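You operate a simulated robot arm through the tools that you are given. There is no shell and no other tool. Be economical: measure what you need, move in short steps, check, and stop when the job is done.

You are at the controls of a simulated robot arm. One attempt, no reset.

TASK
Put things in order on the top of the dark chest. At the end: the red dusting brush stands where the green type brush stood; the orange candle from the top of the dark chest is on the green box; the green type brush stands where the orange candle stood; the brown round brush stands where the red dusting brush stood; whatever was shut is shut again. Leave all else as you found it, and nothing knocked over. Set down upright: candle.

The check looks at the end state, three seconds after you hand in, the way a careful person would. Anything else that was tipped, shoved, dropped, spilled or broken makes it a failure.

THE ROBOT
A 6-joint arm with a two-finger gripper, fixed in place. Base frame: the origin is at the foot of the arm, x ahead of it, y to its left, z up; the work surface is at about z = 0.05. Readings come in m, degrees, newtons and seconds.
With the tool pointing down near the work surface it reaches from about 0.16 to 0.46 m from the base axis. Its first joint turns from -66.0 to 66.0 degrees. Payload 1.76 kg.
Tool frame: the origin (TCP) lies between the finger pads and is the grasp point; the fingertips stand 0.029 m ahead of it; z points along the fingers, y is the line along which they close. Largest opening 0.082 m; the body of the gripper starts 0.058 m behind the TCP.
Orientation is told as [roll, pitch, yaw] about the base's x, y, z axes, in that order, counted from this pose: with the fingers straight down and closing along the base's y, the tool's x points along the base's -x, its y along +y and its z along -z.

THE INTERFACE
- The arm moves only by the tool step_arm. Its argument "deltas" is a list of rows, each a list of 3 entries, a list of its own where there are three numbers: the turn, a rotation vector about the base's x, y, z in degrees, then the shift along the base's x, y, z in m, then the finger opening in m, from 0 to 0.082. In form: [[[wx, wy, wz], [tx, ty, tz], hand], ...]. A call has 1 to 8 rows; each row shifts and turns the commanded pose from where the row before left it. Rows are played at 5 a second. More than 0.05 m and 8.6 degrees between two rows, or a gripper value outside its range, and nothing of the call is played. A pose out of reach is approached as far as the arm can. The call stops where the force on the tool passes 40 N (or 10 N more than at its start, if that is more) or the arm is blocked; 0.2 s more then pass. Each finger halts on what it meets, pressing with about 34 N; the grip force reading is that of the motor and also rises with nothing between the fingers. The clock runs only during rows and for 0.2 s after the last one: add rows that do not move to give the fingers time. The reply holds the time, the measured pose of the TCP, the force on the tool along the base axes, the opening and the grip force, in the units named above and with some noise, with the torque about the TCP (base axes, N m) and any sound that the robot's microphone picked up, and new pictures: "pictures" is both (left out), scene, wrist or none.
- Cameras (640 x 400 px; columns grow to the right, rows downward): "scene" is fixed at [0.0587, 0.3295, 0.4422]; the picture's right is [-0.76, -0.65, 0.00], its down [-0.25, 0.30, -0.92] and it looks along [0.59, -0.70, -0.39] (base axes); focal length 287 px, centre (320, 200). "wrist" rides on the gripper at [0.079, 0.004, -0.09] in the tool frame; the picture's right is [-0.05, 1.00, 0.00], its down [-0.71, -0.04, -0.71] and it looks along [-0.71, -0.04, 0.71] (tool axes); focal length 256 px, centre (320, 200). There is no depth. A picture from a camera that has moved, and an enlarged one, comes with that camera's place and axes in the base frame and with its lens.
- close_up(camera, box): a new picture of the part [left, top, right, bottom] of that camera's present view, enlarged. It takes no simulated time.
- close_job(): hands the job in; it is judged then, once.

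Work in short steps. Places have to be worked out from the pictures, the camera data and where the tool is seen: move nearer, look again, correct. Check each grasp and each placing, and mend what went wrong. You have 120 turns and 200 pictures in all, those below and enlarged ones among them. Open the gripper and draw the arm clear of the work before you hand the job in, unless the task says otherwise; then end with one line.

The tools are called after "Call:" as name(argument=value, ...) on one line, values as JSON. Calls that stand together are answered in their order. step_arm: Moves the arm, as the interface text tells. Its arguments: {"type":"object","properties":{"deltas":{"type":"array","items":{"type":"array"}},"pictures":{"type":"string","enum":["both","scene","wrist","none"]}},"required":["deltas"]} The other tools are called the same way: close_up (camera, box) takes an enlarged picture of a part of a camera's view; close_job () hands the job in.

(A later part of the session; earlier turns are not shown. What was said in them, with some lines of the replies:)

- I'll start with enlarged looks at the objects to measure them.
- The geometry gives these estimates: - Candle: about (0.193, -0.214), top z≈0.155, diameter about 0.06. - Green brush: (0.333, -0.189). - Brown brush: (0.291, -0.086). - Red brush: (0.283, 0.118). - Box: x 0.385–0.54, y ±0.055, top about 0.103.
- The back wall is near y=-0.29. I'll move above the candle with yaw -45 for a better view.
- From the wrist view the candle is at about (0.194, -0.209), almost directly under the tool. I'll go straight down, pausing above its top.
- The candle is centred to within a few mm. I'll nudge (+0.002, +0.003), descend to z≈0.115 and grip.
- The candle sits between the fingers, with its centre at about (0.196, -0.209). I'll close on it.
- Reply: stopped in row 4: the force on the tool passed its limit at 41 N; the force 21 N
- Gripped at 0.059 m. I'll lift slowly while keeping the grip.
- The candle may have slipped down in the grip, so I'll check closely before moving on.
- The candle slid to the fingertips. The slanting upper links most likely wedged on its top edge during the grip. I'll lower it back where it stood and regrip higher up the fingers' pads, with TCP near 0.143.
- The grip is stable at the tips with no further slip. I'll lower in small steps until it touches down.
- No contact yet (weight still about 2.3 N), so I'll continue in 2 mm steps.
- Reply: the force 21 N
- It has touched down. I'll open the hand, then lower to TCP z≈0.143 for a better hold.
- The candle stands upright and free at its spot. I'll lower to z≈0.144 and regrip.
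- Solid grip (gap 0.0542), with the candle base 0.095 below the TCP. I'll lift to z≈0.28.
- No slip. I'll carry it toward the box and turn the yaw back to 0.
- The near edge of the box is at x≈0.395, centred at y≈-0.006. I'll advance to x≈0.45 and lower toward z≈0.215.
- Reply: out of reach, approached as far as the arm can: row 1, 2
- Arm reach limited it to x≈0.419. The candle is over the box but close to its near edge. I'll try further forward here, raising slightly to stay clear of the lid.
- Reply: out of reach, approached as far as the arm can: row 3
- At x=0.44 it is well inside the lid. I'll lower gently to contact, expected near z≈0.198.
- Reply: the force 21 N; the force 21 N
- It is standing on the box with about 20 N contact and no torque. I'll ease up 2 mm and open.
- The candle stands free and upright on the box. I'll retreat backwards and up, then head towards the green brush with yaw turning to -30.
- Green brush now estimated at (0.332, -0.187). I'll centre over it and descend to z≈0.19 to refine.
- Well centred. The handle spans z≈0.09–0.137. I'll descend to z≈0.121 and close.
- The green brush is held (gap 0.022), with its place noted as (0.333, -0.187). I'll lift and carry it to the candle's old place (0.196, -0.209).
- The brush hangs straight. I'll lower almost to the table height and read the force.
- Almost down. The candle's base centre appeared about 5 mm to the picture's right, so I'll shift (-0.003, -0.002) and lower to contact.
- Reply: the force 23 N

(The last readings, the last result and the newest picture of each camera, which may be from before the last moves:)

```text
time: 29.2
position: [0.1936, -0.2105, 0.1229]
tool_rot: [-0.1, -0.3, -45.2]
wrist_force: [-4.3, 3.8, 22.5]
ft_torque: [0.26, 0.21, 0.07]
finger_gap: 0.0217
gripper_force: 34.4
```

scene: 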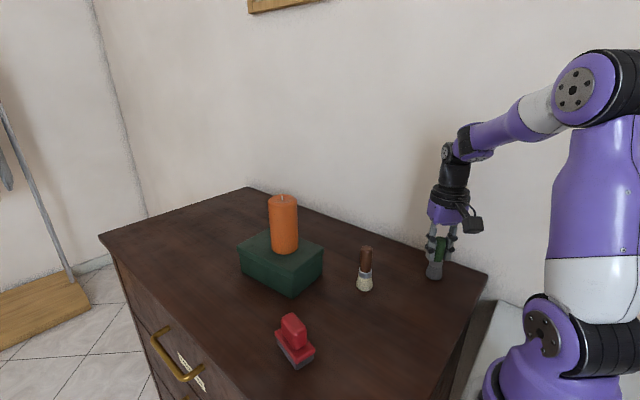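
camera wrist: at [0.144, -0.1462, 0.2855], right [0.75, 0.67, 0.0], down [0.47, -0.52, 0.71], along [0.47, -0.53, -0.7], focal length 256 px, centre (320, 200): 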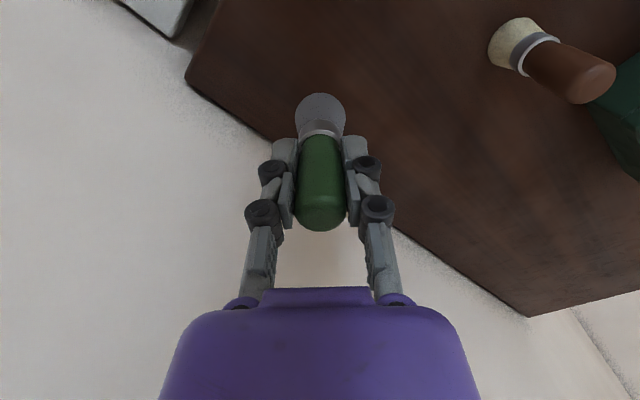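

Contact. I'll release gradually.

Call:
step_arm(deltas=[[[0, 0, 0], [0, 0, 0.0015], 0.02], [[0, 0, 0], [0, 0, 0], 0.03], [[0, 0, 0], [0, 0, 0], 0.05], [[0, 0, 0], [0, 0, 0], 0.07], [[0, 0, 0], [0, 0, 0], 0.07]])

Call:
close_up(camera="scene", box=[380, 160, 540, 320])

```text
time: 30.4
position: [0.1925, -0.2106, 0.1245]
tool_rot: [-0.1, -0.3, -45.2]
wrist_force: [0.1, 0.0, -0.7]
ft_torque: [0.0, -0.03, -0.01]
finger_gap: 0.07
gripper_force: 0.0
camera wrist: at [0.1406, -0.1499, 0.212], right [0.75, 0.67, 0.0], down [0.47, -0.52, 0.71], along [0.47, -0.53, -0.7], focal length 256 px, centre (320, 200)
```

scene: 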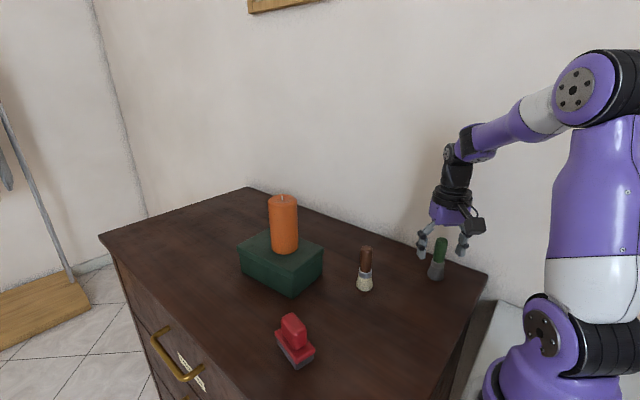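
wrist: 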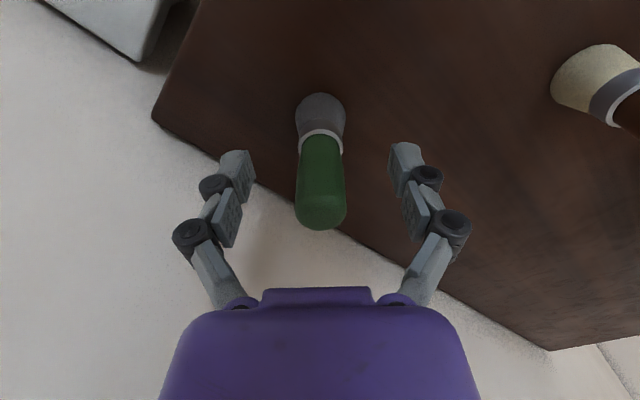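

```text
2.50 times, centred on (460, 240) of scene
camera zoom: at [0.0587, 0.3295, 0.4422], right [-0.76, -0.65, 0.0], down [-0.25, 0.3, -0.92], along [0.59, -0.7, -0.39], focal length 718 px, centre (-30, 100)
```

zoom: 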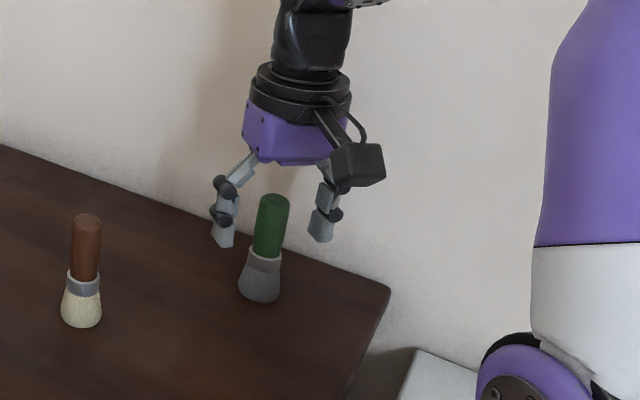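

The green brush stands upright in the candle's old place. I'll rise straight up and then swing over to the red brush.

Call:
step_arm(deltas=[[[0, 0, 0], [0, 0, 0.04], 0.082], [[0, 0, 0], [0, 0, 0.05], 0.082], [[0, 0, 0], [0, 0, 0.045], 0.082], [[0, 0, 7], [0.016, 0.035, 0.01], 0.082], [[0, 0, 7], [0.016, 0.042, 0], 0.082], [[0, 0, 7], [0.016, 0.042, 0], 0.082], [[0, 0, 7], [0.016, 0.042, 0], 0.082], [[0, 0, 7], [0.013, 0.042, 0], 0.082]], pictures="none")

Call:
step_arm(deltas=[[[0, 0, 7], [0.005, 0.042, 0], 0.082], [[0, 0, 3], [0, 0.042, 0], 0.082], [[0, 0, 0], [0, 0.03, 0], 0.082], [[0, 0, 0], [0, 0, 0], 0.082], [[0, 0, 0], [0, 0, 0], 0.082]])

Call:
close_up(camera="scene", box=[220, 270, 380, 400])

```text
time: 32.2
position: [0.2707, -0.0068, 0.2677]
tool_rot: [0.0, -0.3, -10.2]
wrist_force: [0.5, 0.1, 0.1]
ft_torque: [0.0, -0.01, 0.01]
finger_gap: 0.0821
gripper_force: 0.1
```

```text
time: 33.4
position: [0.2749, 0.1066, 0.2693]
tool_rot: [0.0, -0.2, -0.2]
wrist_force: [0.6, 0.6, 0.1]
ft_torque: [-0.01, 0.01, 0.0]
finger_gap: 0.0821
gripper_force: 0.0
camera wrist: at [0.1966, 0.1122, 0.3576], right [0.06, 1.0, 0.0], down [0.7, -0.04, 0.71], along [0.71, -0.04, -0.7], focal length 256 px, centre (320, 200)
```

scene: 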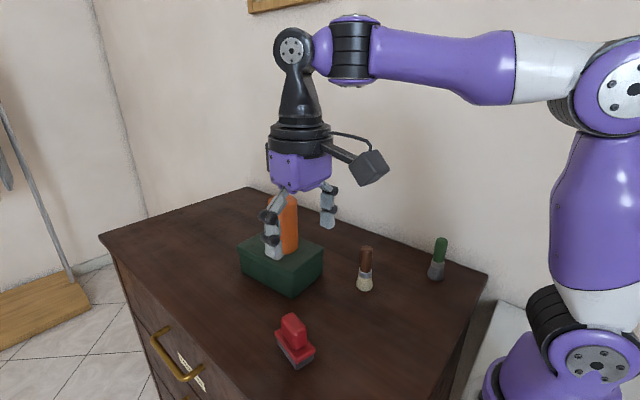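
wrist: 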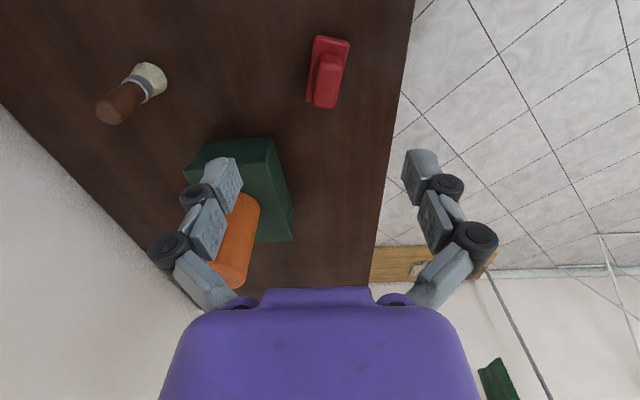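

```text
3.08 times, centred on (300, 335) of scene
camera zoom: at [0.0587, 0.3295, 0.4422], right [-0.76, -0.65, 0.0], down [-0.25, 0.3, -0.92], along [0.59, -0.7, -0.39], focal length 884 px, centre (382, -215)
```

zoom: 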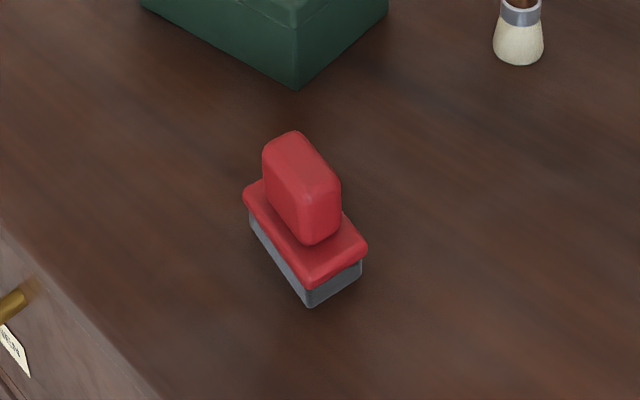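

Red brush: centre about (0.296, 0.112), long axis at about -11°, handle top z≈0.107, block top ≈0.067. I'll align yaw to -11 and descend to z≈0.17.

Call:
step_arm(deltas=[[[0, 0, -5.5], [0.01, 0.003, -0.03], 0.082], [[0, 0, -5.5], [0.01, 0.003, -0.035], 0.082], [[0, 0, 0], [0, 0, -0.035], 0.082], [[0, 0, 0], [0, 0, 0], 0.082], [[0, 0, 0], [0, 0, 0], 0.082]])

Call:
close_up(camera="wrist", box=[220, 20, 420, 180])

```text
time: 34.6
position: [0.2956, 0.1123, 0.1681]
tool_rot: [-0.1, -0.2, -11.2]
wrist_force: [-0.5, 0.4, -0.5]
ft_torque: [-0.01, 0.0, 0.04]
finger_gap: 0.0822
gripper_force: 0.1
camera wrist: at [0.2187, 0.1329, 0.2568], right [0.25, 0.97, 0.0], down [0.68, -0.17, 0.71], along [0.69, -0.18, -0.7], focal length 256 px, centre (320, 200)
```

scene: 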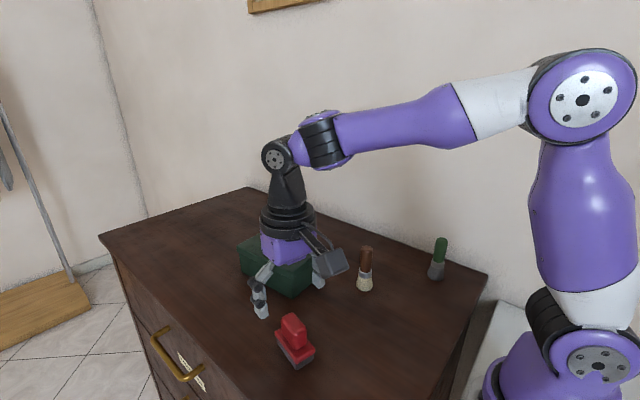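
wrist: 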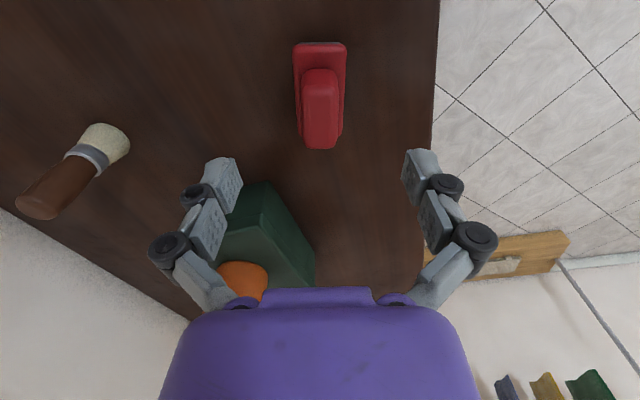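

```text
2.50 times, centred on (320, 100) of wrist
camera zoom: at [0.2187, 0.1329, 0.2568], right [0.25, 0.97, 0.0], down [0.68, -0.17, 0.71], along [0.69, -0.18, -0.7], focal length 640 px, centre (320, 450)
```

zoom: 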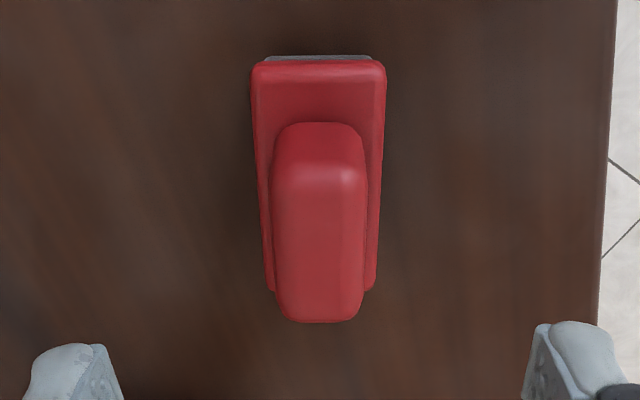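

Perfectly centred and aligned. I'll descend to z≈0.107 and close on the handle.

Call:
step_arm(deltas=[[[0, 0, 0], [0, 0, -0.03], 0.082], [[0, 0, 0], [0, 0, -0.03], 0.075], [[0, 0, 0], [0, 0, 0], 0.055], [[0, 0, 0], [0, 0, 0], 0.035], [[0, 0, 0], [0, 0, 0], 0.015], [[0, 0, 0], [0, 0, 0], 0.01], [[0, 0, 0], [0, 0, 0], 0.01]])

Call:
close_up(camera="scene", box=[220, 240, 380, 400])

```text
time: 36.2
position: [0.2951, 0.1128, 0.109]
tool_rot: [-0.1, -0.3, -11.2]
wrist_force: [0.5, 0.5, 0.2]
ft_torque: [0.0, -0.03, 0.01]
finger_gap: 0.0229
gripper_force: 33.9
camera wrist: at [0.219, 0.1335, 0.197], right [0.25, 0.97, 0.0], down [0.68, -0.17, 0.71], along [0.69, -0.17, -0.7], focal length 256 px, centre (320, 200)
```

scene: 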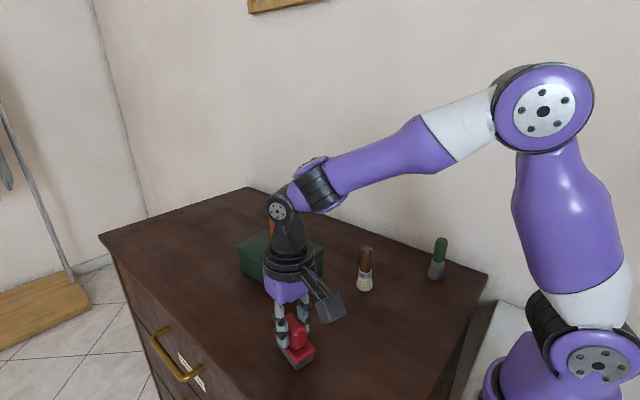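
wrist: 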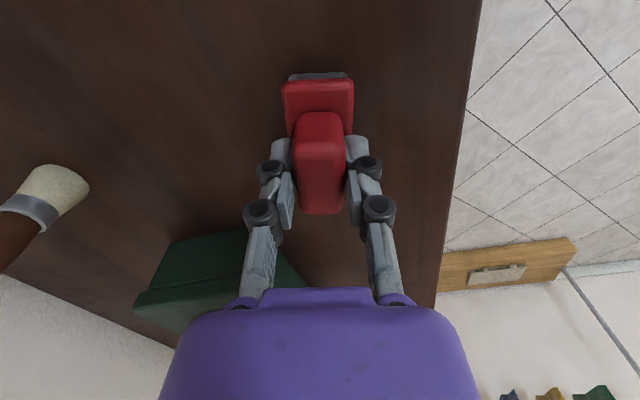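

```text
2.50 times, centred on (300, 320) of scene
camera zoom: at [0.0587, 0.3295, 0.4422], right [-0.76, -0.65, 0.0], down [-0.25, 0.3, -0.92], along [0.59, -0.7, -0.39], focal length 718 px, centre (370, -100)
```

zoom: 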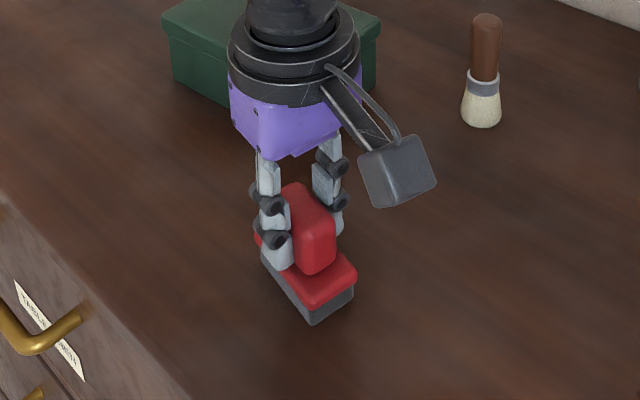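

Held (gap 0.0229). I'll lift to z≈0.25, then carry it to the green brush's old place.

Call:
step_arm(deltas=[[[0, 0, 0], [0, 0, 0.01], 0.01], [[0, 0, 0], [0, 0, 0.03], 0.01], [[0, 0, 0], [0, 0, 0.035], 0.01], [[0, 0, 0], [0, 0, 0.035], 0.01], [[0, 0, 0], [0, 0, 0.032], 0.01], [[0, 0, 0], [0, 0, 0], 0.01]])

Call:
step_arm(deltas=[[[0, 0, 0], [0.005, -0.042, 0], 0.01], [[0, 0, 0], [0.005, -0.042, 0], 0.01], [[0, 0, 0], [0.005, -0.043, 0], 0.01], [[0, 0, 0], [0.005, -0.043, 0], 0.01], [[0, 0, 0], [0.006, -0.043, 0], 0.01], [[0, 0, 0], [0.006, -0.043, 0], 0.01], [[0, 0, 0], [0.006, -0.043, 0], 0.01], [[0, 0, 0], [0, 0, 0], 0.01]])

```text
time: 37.6
position: [0.2958, 0.1128, 0.2514]
tool_rot: [0.1, -0.4, -11.1]
wrist_force: [-0.3, 0.6, -0.5]
ft_torque: [0.04, 0.01, 0.01]
finger_gap: 0.023
gripper_force: 33.6
camera wrist: at [0.2193, 0.1332, 0.3401], right [0.24, 0.97, 0.0], down [0.68, -0.17, 0.71], along [0.69, -0.17, -0.7], focal length 256 px, centre (320, 200)
```

scene: 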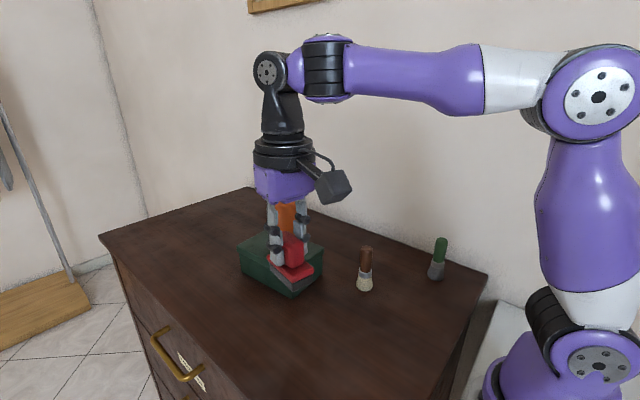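
wrist: 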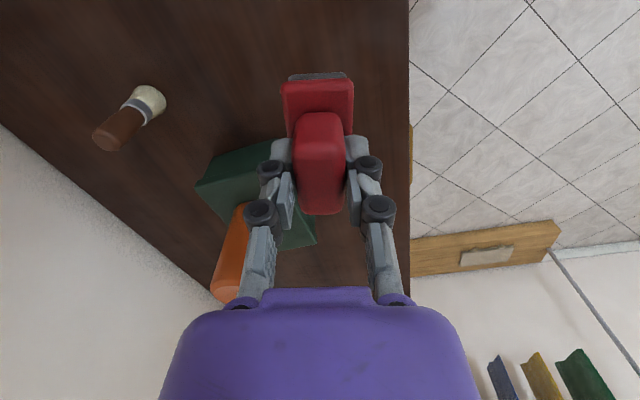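

```text
time: 39.4
position: [0.334, -0.1864, 0.2515]
tool_rot: [-0.1, -0.2, -11.2]
wrist_force: [-0.1, -0.1, -0.5]
ft_torque: [0.01, 0.03, -0.01]
finger_gap: 0.0225
gripper_force: 34.3
camera wrist: at [0.2576, -0.1663, 0.3389], right [0.25, 0.97, 0.0], down [0.68, -0.17, 0.71], along [0.69, -0.17, -0.7], focal length 256 px, centre (320, 200)
```

scene: 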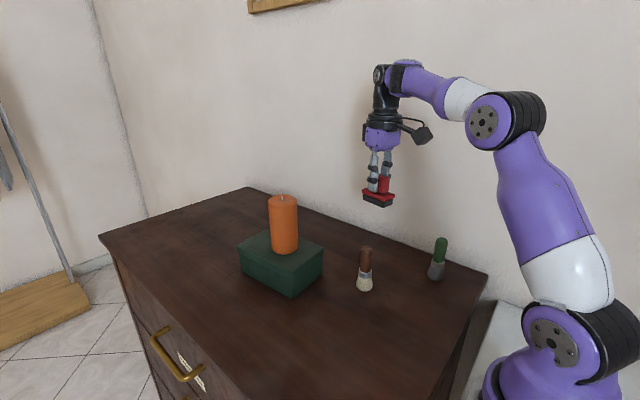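
wrist: 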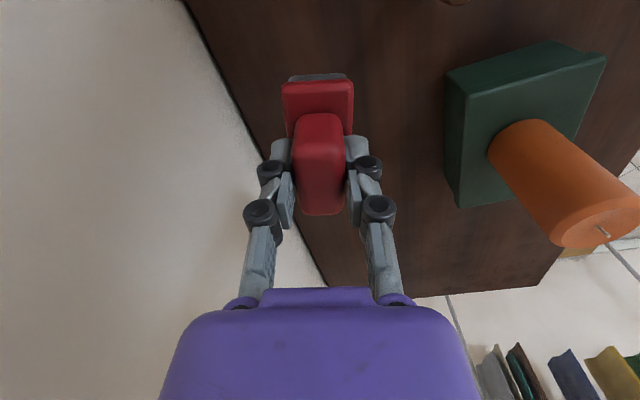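

Over the spot with a steady grip. I'll lower to just above the surface.

Call:
step_arm(deltas=[[[0, 0, 0], [0, 0, -0.035], 0.01], [[0, 0, 0], [0, 0, -0.035], 0.01], [[0, 0, 0], [0, 0, -0.035], 0.01], [[0, 0, 0], [0, 0, -0.025], 0.01], [[0, 0, 0], [0, 0, -0.008], 0.01], [[0, 0, 0], [0, 0, 0], 0.01]], pictures="none")

Call:
step_arm(deltas=[[[0, 0, 0], [0, 0, -0.002], 0.01], [[0, 0, 0], [0, 0, 0], 0.01]], pictures="none")

Call:
close_up(camera="scene", box=[300, 150, 460, 310])

```text
time: 40.8
position: [0.3323, -0.1863, 0.1117]
tool_rot: [0.0, -0.3, -11.3]
wrist_force: [-0.3, 0.9, -1.0]
ft_torque: [-0.01, 0.03, -0.02]
finger_gap: 0.023
gripper_force: 34.1
```

```text
time: 41.4
position: [0.3332, -0.1857, 0.1107]
tool_rot: [-0.1, -0.3, -11.2]
wrist_force: [0.2, 0.1, -0.5]
ft_torque: [-0.01, -0.02, 0.03]
finger_gap: 0.0233
gripper_force: 34.0
```

```text
2.50 times, centred on (380, 230) of scene
camera zoom: at [0.0587, 0.3295, 0.4422], right [-0.76, -0.65, 0.0], down [-0.25, 0.3, -0.92], along [0.59, -0.7, -0.39], focal length 718 px, centre (170, 125)
```

zoom: 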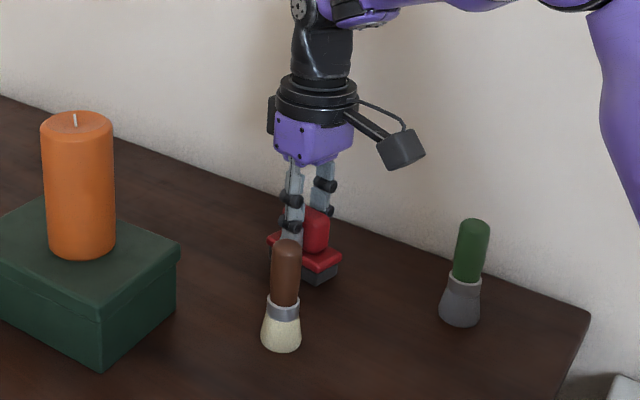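

I'll continue down in 1.5 mm steps to contact.

Call:
step_arm(deltas=[[[0, 0, 0], [0, 0, -0.0015], 0.01], [[0, 0, 0], [0, 0, 0], 0.01]], pictures="none")

Call:
step_arm(deltas=[[[0, 0, 0], [0, 0, -0.0012], 0.01], [[0, 0, 0], [0, 0, 0], 0.01]], pictures="none")

```text
time: 42.0
position: [0.3347, -0.1862, 0.1091]
tool_rot: [-0.1, -0.3, -11.1]
wrist_force: [0.2, -0.6, -0.9]
ft_torque: [0.0, 0.01, 0.02]
finger_gap: 0.0227
gripper_force: 34.0
```

```text
time: 42.6
position: [0.3336, -0.1864, 0.1079]
tool_rot: [-0.1, -0.3, -11.2]
wrist_force: [-4.6, 0.9, 13.7]
ft_torque: [0.11, 0.25, 0.0]
finger_gap: 0.023
gripper_force: 33.7
```

Contact. I'll release.

Call:
step_arm(deltas=[[[0, 0, 0], [0, 0, 0.001], 0.02], [[0, 0, 0], [0, 0, 0], 0.03], [[0, 0, 0], [0, 0, 0], 0.05], [[0, 0, 0], [0, 0, 0], 0.06], [[0, 0, 0], [0, 0, 0], 0.06]], pictures="wrist")

Call:
close_up(camera="scene", box=[300, 150, 460, 310])

```text
time: 43.8
position: [0.3335, -0.1861, 0.1076]
tool_rot: [-0.1, -0.3, -11.2]
wrist_force: [-0.6, -0.3, -1.2]
ft_torque: [0.04, -0.02, 0.02]
finger_gap: 0.0606
gripper_force: 0.0
camera wrist: at [0.2563, -0.1659, 0.1971], right [0.25, 0.97, 0.0], down [0.68, -0.17, 0.71], along [0.69, -0.17, -0.7], focal length 256 px, centre (320, 200)
```

wrist: 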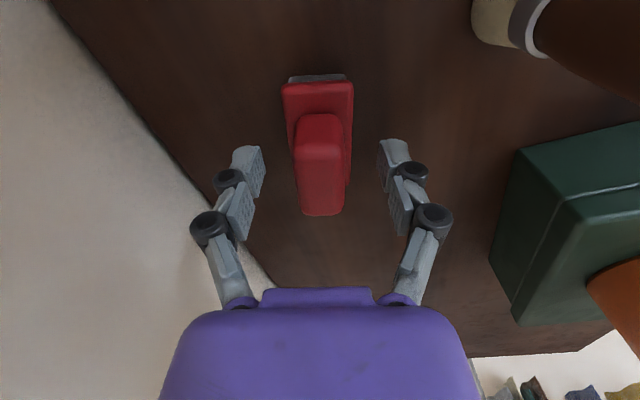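

```text
2.50 times, centred on (380, 230) of scene
camera zoom: at [0.0587, 0.3295, 0.4422], right [-0.76, -0.65, 0.0], down [-0.25, 0.3, -0.92], along [0.59, -0.7, -0.39], focal length 718 px, centre (170, 125)
```

zoom: 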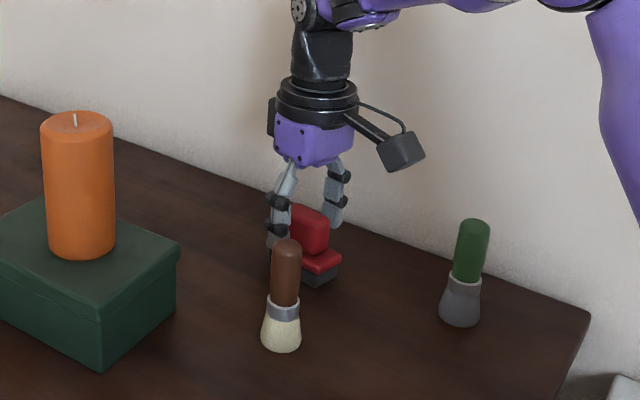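

The red brush stands well. I'll rise and move above the brown brush.

Call:
step_arm(deltas=[[[0, 0, 0], [0, 0, 0.035], 0.075], [[0, 0, 0], [0, 0, 0.045], 0.082], [[0, 0, 0], [0, 0, 0.045], 0.082], [[0, 0, 0], [-0.014, 0.034, 0.01], 0.082], [[0, 0, 0], [-0.014, 0.034, 0], 0.082], [[0, 0, 0], [-0.015, 0.032, 0], 0.082], [[0, 0, 0], [0, 0, 0], 0.082], [[0, 0, 0], [0, 0, 0], 0.082]])

Call:
close_up(camera="scene", box=[300, 150, 460, 310])

```text
time: 45.6
position: [0.2895, -0.0863, 0.244]
tool_rot: [-0.2, -0.2, -11.2]
wrist_force: [-0.1, 0.1, 0.1]
ft_torque: [0.0, 0.03, 0.03]
finger_gap: 0.0822
gripper_force: 0.2
camera wrist: at [0.2132, -0.0655, 0.3327], right [0.25, 0.97, 0.0], down [0.68, -0.17, 0.71], along [0.69, -0.18, -0.7], focal length 256 px, centre (320, 200)
```

scene: 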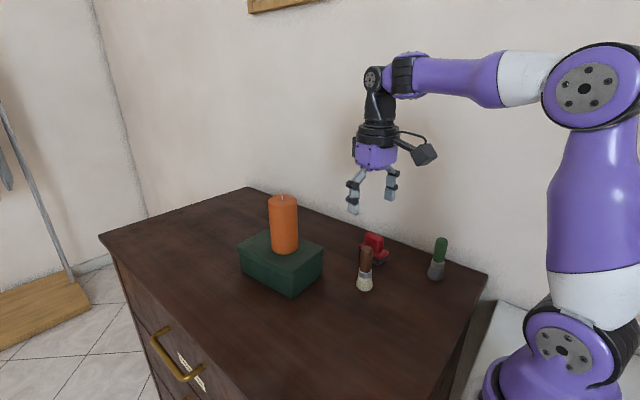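
wrist: 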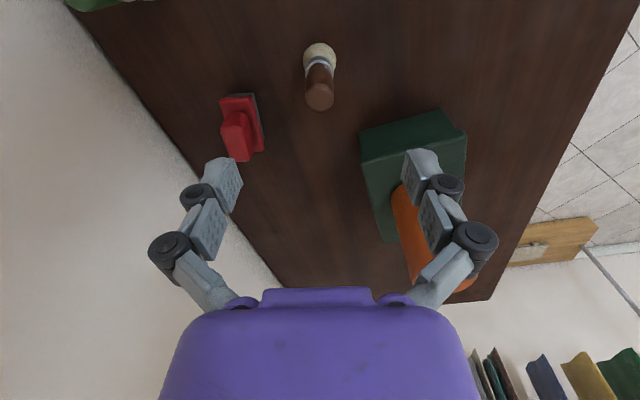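

```text
2.50 times, centred on (380, 230) of scene
camera zoom: at [0.0587, 0.3295, 0.4422], right [-0.76, -0.65, 0.0], down [-0.25, 0.3, -0.92], along [0.59, -0.7, -0.39], focal length 718 px, centre (170, 125)
```

zoom: 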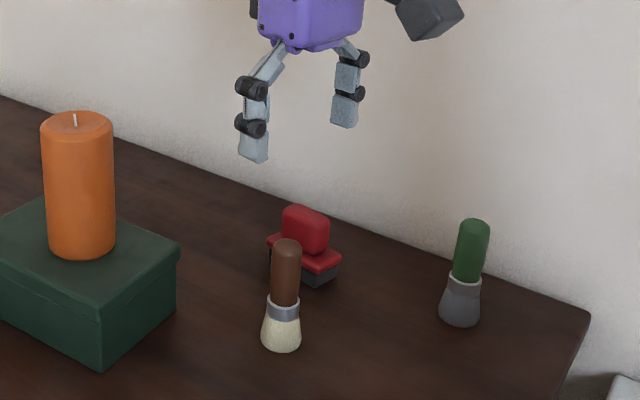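

The brown brush is at (0.291, -0.087), right below. I'll descend to z≈0.123 and close on the handle.

Call:
step_arm(deltas=[[[0, 0, 0], [0.001, -0.001, -0.04], 0.082], [[0, 0, 0], [0, 0, -0.04], 0.082], [[0, 0, 0], [0, 0, -0.041], 0.082], [[0, 0, 0], [0, 0, 0], 0.06], [[0, 0, 0], [0, 0, 0], 0.035], [[0, 0, 0], [0, 0, 0], 0.015], [[0, 0, 0], [0, 0, 0], 0.01], [[0, 0, 0], [0, 0, 0], 0.01]], pictures="wrist")

Call:
close_up(camera="scene", box=[300, 150, 460, 310])

```text
time: 47.4
position: [0.2909, -0.0876, 0.124]
tool_rot: [-0.1, -0.4, -11.2]
wrist_force: [0.6, -1.4, -0.2]
ft_torque: [0.01, 0.03, -0.02]
finger_gap: 0.0225
gripper_force: 34.8
camera wrist: at [0.2144, -0.067, 0.2122], right [0.25, 0.97, 0.0], down [0.68, -0.17, 0.71], along [0.69, -0.17, -0.7], focal length 256 px, centre (320, 200)
```

wrist: 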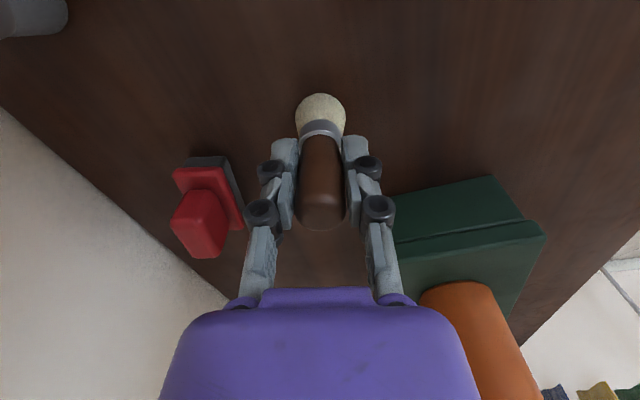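

```text
2.50 times, centred on (380, 230) of scene
camera zoom: at [0.0587, 0.3295, 0.4422], right [-0.76, -0.65, 0.0], down [-0.25, 0.3, -0.92], along [0.59, -0.7, -0.39], focal length 718 px, centre (170, 125)
```

zoom: 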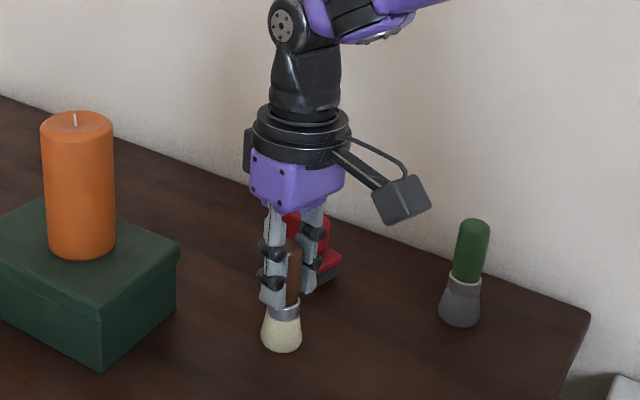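

Gripped (0.0225). I'll lift and carry it to the red brush's old place (0.295, 0.112).

Call:
step_arm(deltas=[[[0, 0, 0], [0, 0, 0.01], 0.01], [[0, 0, 0], [0, 0, 0.03], 0.01], [[0, 0, 0], [0, 0, 0.03], 0.01], [[0, 0, 0], [0.001, 0.04, 0.01], 0.01], [[0, 0, 0], [0.001, 0.04, 0], 0.01], [[0, 0, 0], [0.001, 0.04, 0], 0.01], [[0, 0, 0], [0.001, 0.04, 0], 0.01], [[0, 0, 0], [0, 0.04, 0], 0.01]], pictures="none")

Call:
step_arm(deltas=[[[0, 0, 0], [0, 0, -0.03], 0.01], [[0, 0, 0], [0, 0, -0.03], 0.01], [[0, 0, 0], [0, 0, -0.014], 0.01], [[0, 0, 0], [0, 0, -0.003], 0.01], [[0, 0, 0], [0, 0, 0], 0.01]])

Call:
close_up(camera="scene", box=[220, 240, 380, 400])

```text
time: 49.2
position: [0.2962, 0.1117, 0.202]
tool_rot: [0.0, -0.4, -11.2]
wrist_force: [-0.8, 0.9, -0.1]
ft_torque: [0.02, 0.01, 0.01]
finger_gap: 0.0225
gripper_force: 34.2
```

```text
time: 50.4
position: [0.2961, 0.1123, 0.1263]
tool_rot: [-0.1, -0.3, -11.3]
wrist_force: [-0.4, -0.9, -0.7]
ft_torque: [0.04, 0.03, 0.02]
finger_gap: 0.0226
gripper_force: 34.0
camera wrist: at [0.2189, 0.1327, 0.2145], right [0.25, 0.97, 0.0], down [0.68, -0.17, 0.71], along [0.69, -0.17, -0.7], focal length 256 px, centre (320, 200)
```

scene: 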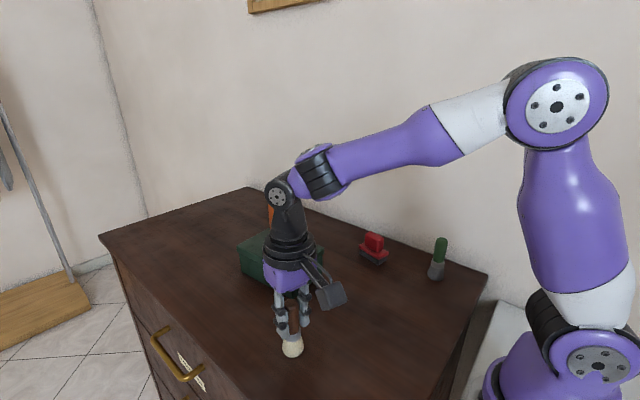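
wrist: 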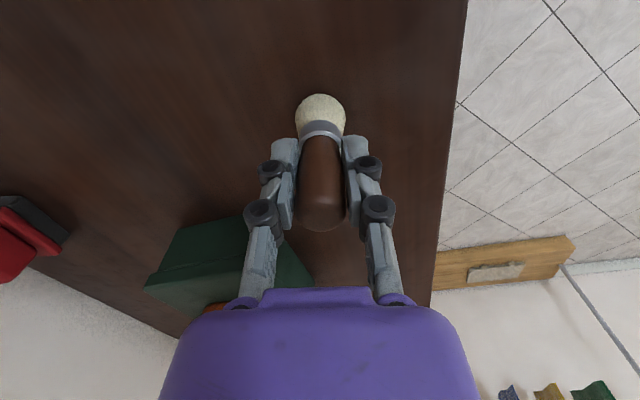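

```text
2.50 times, centred on (300, 320) of scene
camera zoom: at [0.0587, 0.3295, 0.4422], right [-0.76, -0.65, 0.0], down [-0.25, 0.3, -0.92], along [0.59, -0.7, -0.39], focal length 718 px, centre (370, -100)
```

zoom: 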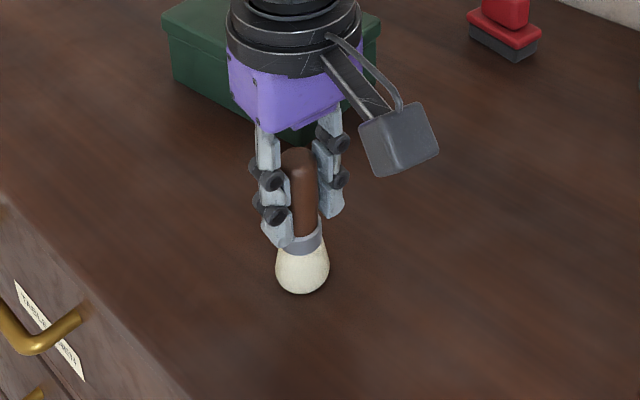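

I'll lower the last few mm to contact.

Call:
step_arm(deltas=[[[0, 0, 0], [0, 0, -0.0015], 0.01], [[0, 0, 0], [0, 0, 0], 0.01]], pictures="none")

Call:
step_arm(deltas=[[[0, 0, 0], [0, 0, -0.0015], 0.01], [[0, 0, 0], [0, 0, 0], 0.01]], pictures="none")

```text
time: 51.0
position: [0.2955, 0.1126, 0.1251]
tool_rot: [-0.1, -0.3, -11.2]
wrist_force: [-0.1, -0.1, -0.4]
ft_torque: [-0.03, -0.03, 0.02]
finger_gap: 0.022
gripper_force: 33.9
```

```text
time: 51.6
position: [0.2968, 0.1121, 0.1225]
tool_rot: [0.0, -0.4, -11.0]
wrist_force: [-3.7, -2.4, 19.3]
ft_torque: [-0.07, 0.28, 0.06]
finger_gap: 0.0223
gripper_force: 34.1
```

Contact made. I'll release and check.

Call:
step_arm(deltas=[[[0, 0, 0], [0, 0, 0.0012], 0.02], [[0, 0, 0], [0, 0, 0], 0.03], [[0, 0, 0], [0, 0, 0], 0.05], [[0, 0, 0], [0, 0, 0], 0.07], [[0, 0, 0], [0, 0, 0], 0.07]])

```text
time: 52.8
position: [0.2943, 0.1124, 0.1246]
tool_rot: [-0.1, -0.3, -11.1]
wrist_force: [0.0, 0.0, 0.7]
ft_torque: [0.04, 0.02, 0.0]
finger_gap: 0.0701
gripper_force: 0.1
camera wrist: at [0.2184, 0.1329, 0.2126], right [0.25, 0.97, 0.0], down [0.68, -0.17, 0.71], along [0.69, -0.17, -0.7], focal length 256 px, centre (320, 200)
```

scene: 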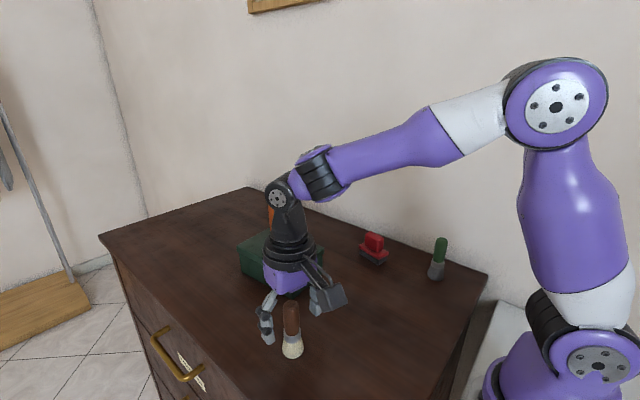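
wrist: 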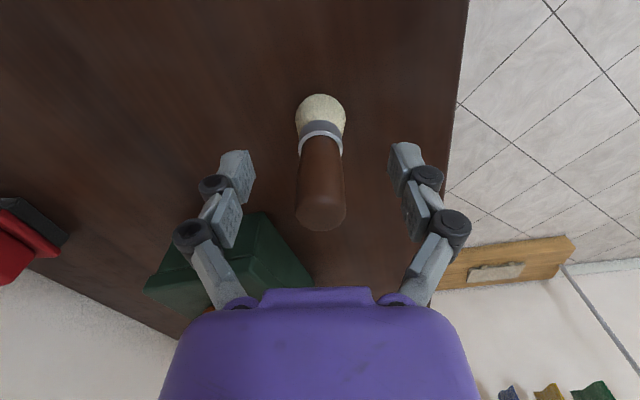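

The brown brush stands. I'll go straight up and back to the starting area.

Call:
step_arm(deltas=[[[0, 0, 0], [0, 0, 0.04], 0.075], [[0, 0, 0], [0, 0, 0.045], 0.082], [[0, 0, 0], [0, 0, 0.045], 0.082], [[0, 0, 5], [-0.02, -0.04, 0.04], 0.082], [[0, 0, 6], [-0.02, -0.04, 0.04], 0.082], [[0, 0, 0], [-0.01, -0.04, 0], 0.082], [[0, 0, 0], [0, -0.03, 0], 0.082], [[0, 0, 0], [0, 0, 0], 0.082]])

Call:
close_up(camera="scene", box=[220, 180, 500, 375])

```text
refused: row 4 steps farther than a row can; nothing moved
```

```text
2.05 times, centred on (360, 278) of scene
camera zoom: at [0.0587, 0.3295, 0.4422], right [-0.76, -0.65, 0.0], down [-0.25, 0.3, -0.92], along [0.59, -0.7, -0.39], focal length 589 px, centre (238, 41)
```

zoom: 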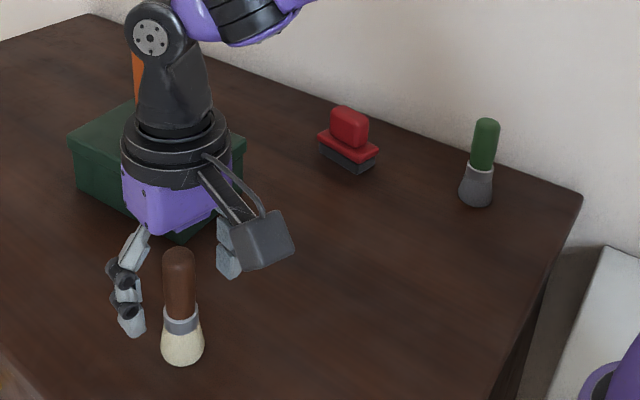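

That row was too long and the call was refused, so I'll repeat it with shorter rows.

Call:
step_arm(deltas=[[[0, 0, 0], [0, 0, 0.035], 0.075], [[0, 0, 0], [0, 0, 0.045], 0.082], [[0, 0, 0], [0, 0, 0.045], 0.082], [[0, 0, 5], [-0.015, -0.03, 0.03], 0.082], [[0, 0, 6], [-0.015, -0.03, 0.03], 0.082], [[0, 0, 0], [-0.01, -0.04, 0.02], 0.082], [[0, 0, 0], [0, -0.04, 0], 0.082], [[0, 0, 0], [0, 0, 0], 0.082]])

Call:
close_up(camera="scene", box=[220, 180, 500, 375])

```text
time: 54.6
position: [0.255, -0.0261, 0.3287]
tool_rot: [-0.1, -0.3, 0.0]
wrist_force: [-0.5, 0.6, -0.2]
ft_torque: [-0.02, 0.0, -0.03]
finger_gap: 0.0819
gripper_force: 0.0
camera wrist: at [0.1752, -0.0212, 0.4178], right [0.06, 1.0, 0.0], down [0.7, -0.04, 0.71], along [0.71, -0.04, -0.7], focal length 256 px, centre (320, 200)
```

scene: 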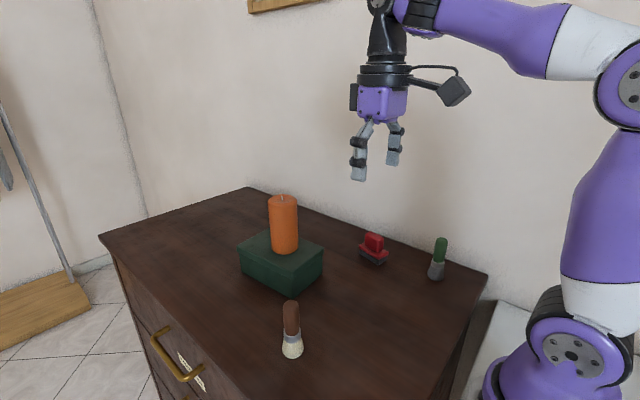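
wrist: 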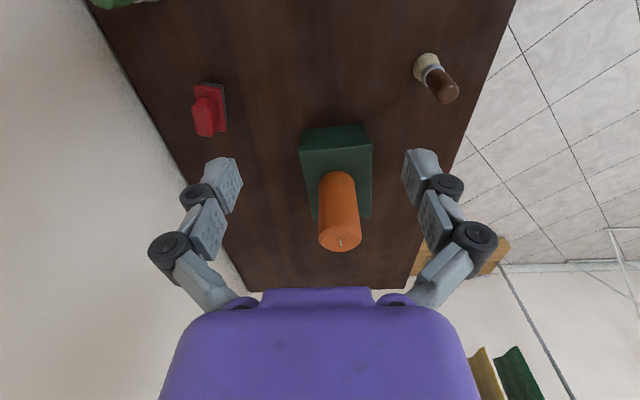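

```text
2.05 times, centred on (360, 278) of scene
camera zoom: at [0.0587, 0.3295, 0.4422], right [-0.76, -0.65, 0.0], down [-0.25, 0.3, -0.92], along [0.59, -0.7, -0.39], focal length 589 px, centre (238, 41)
```

zoom: 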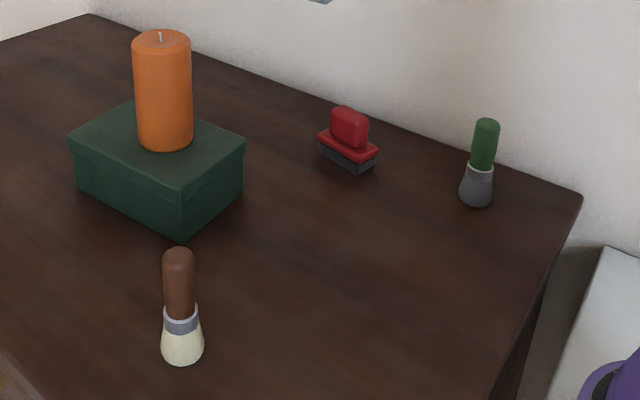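

All four objects are in place and upright, the box hasn't moved, the drawers are still shut, and the arm is clear with the gripper open. I'm handing in.

Call:
close_job()

```text
The job is handed in.
```

The job is handed in: the candle is upright on the green box, the green, red and brown brushes stand in their assigned places, and nothing was tipped or knocked over.
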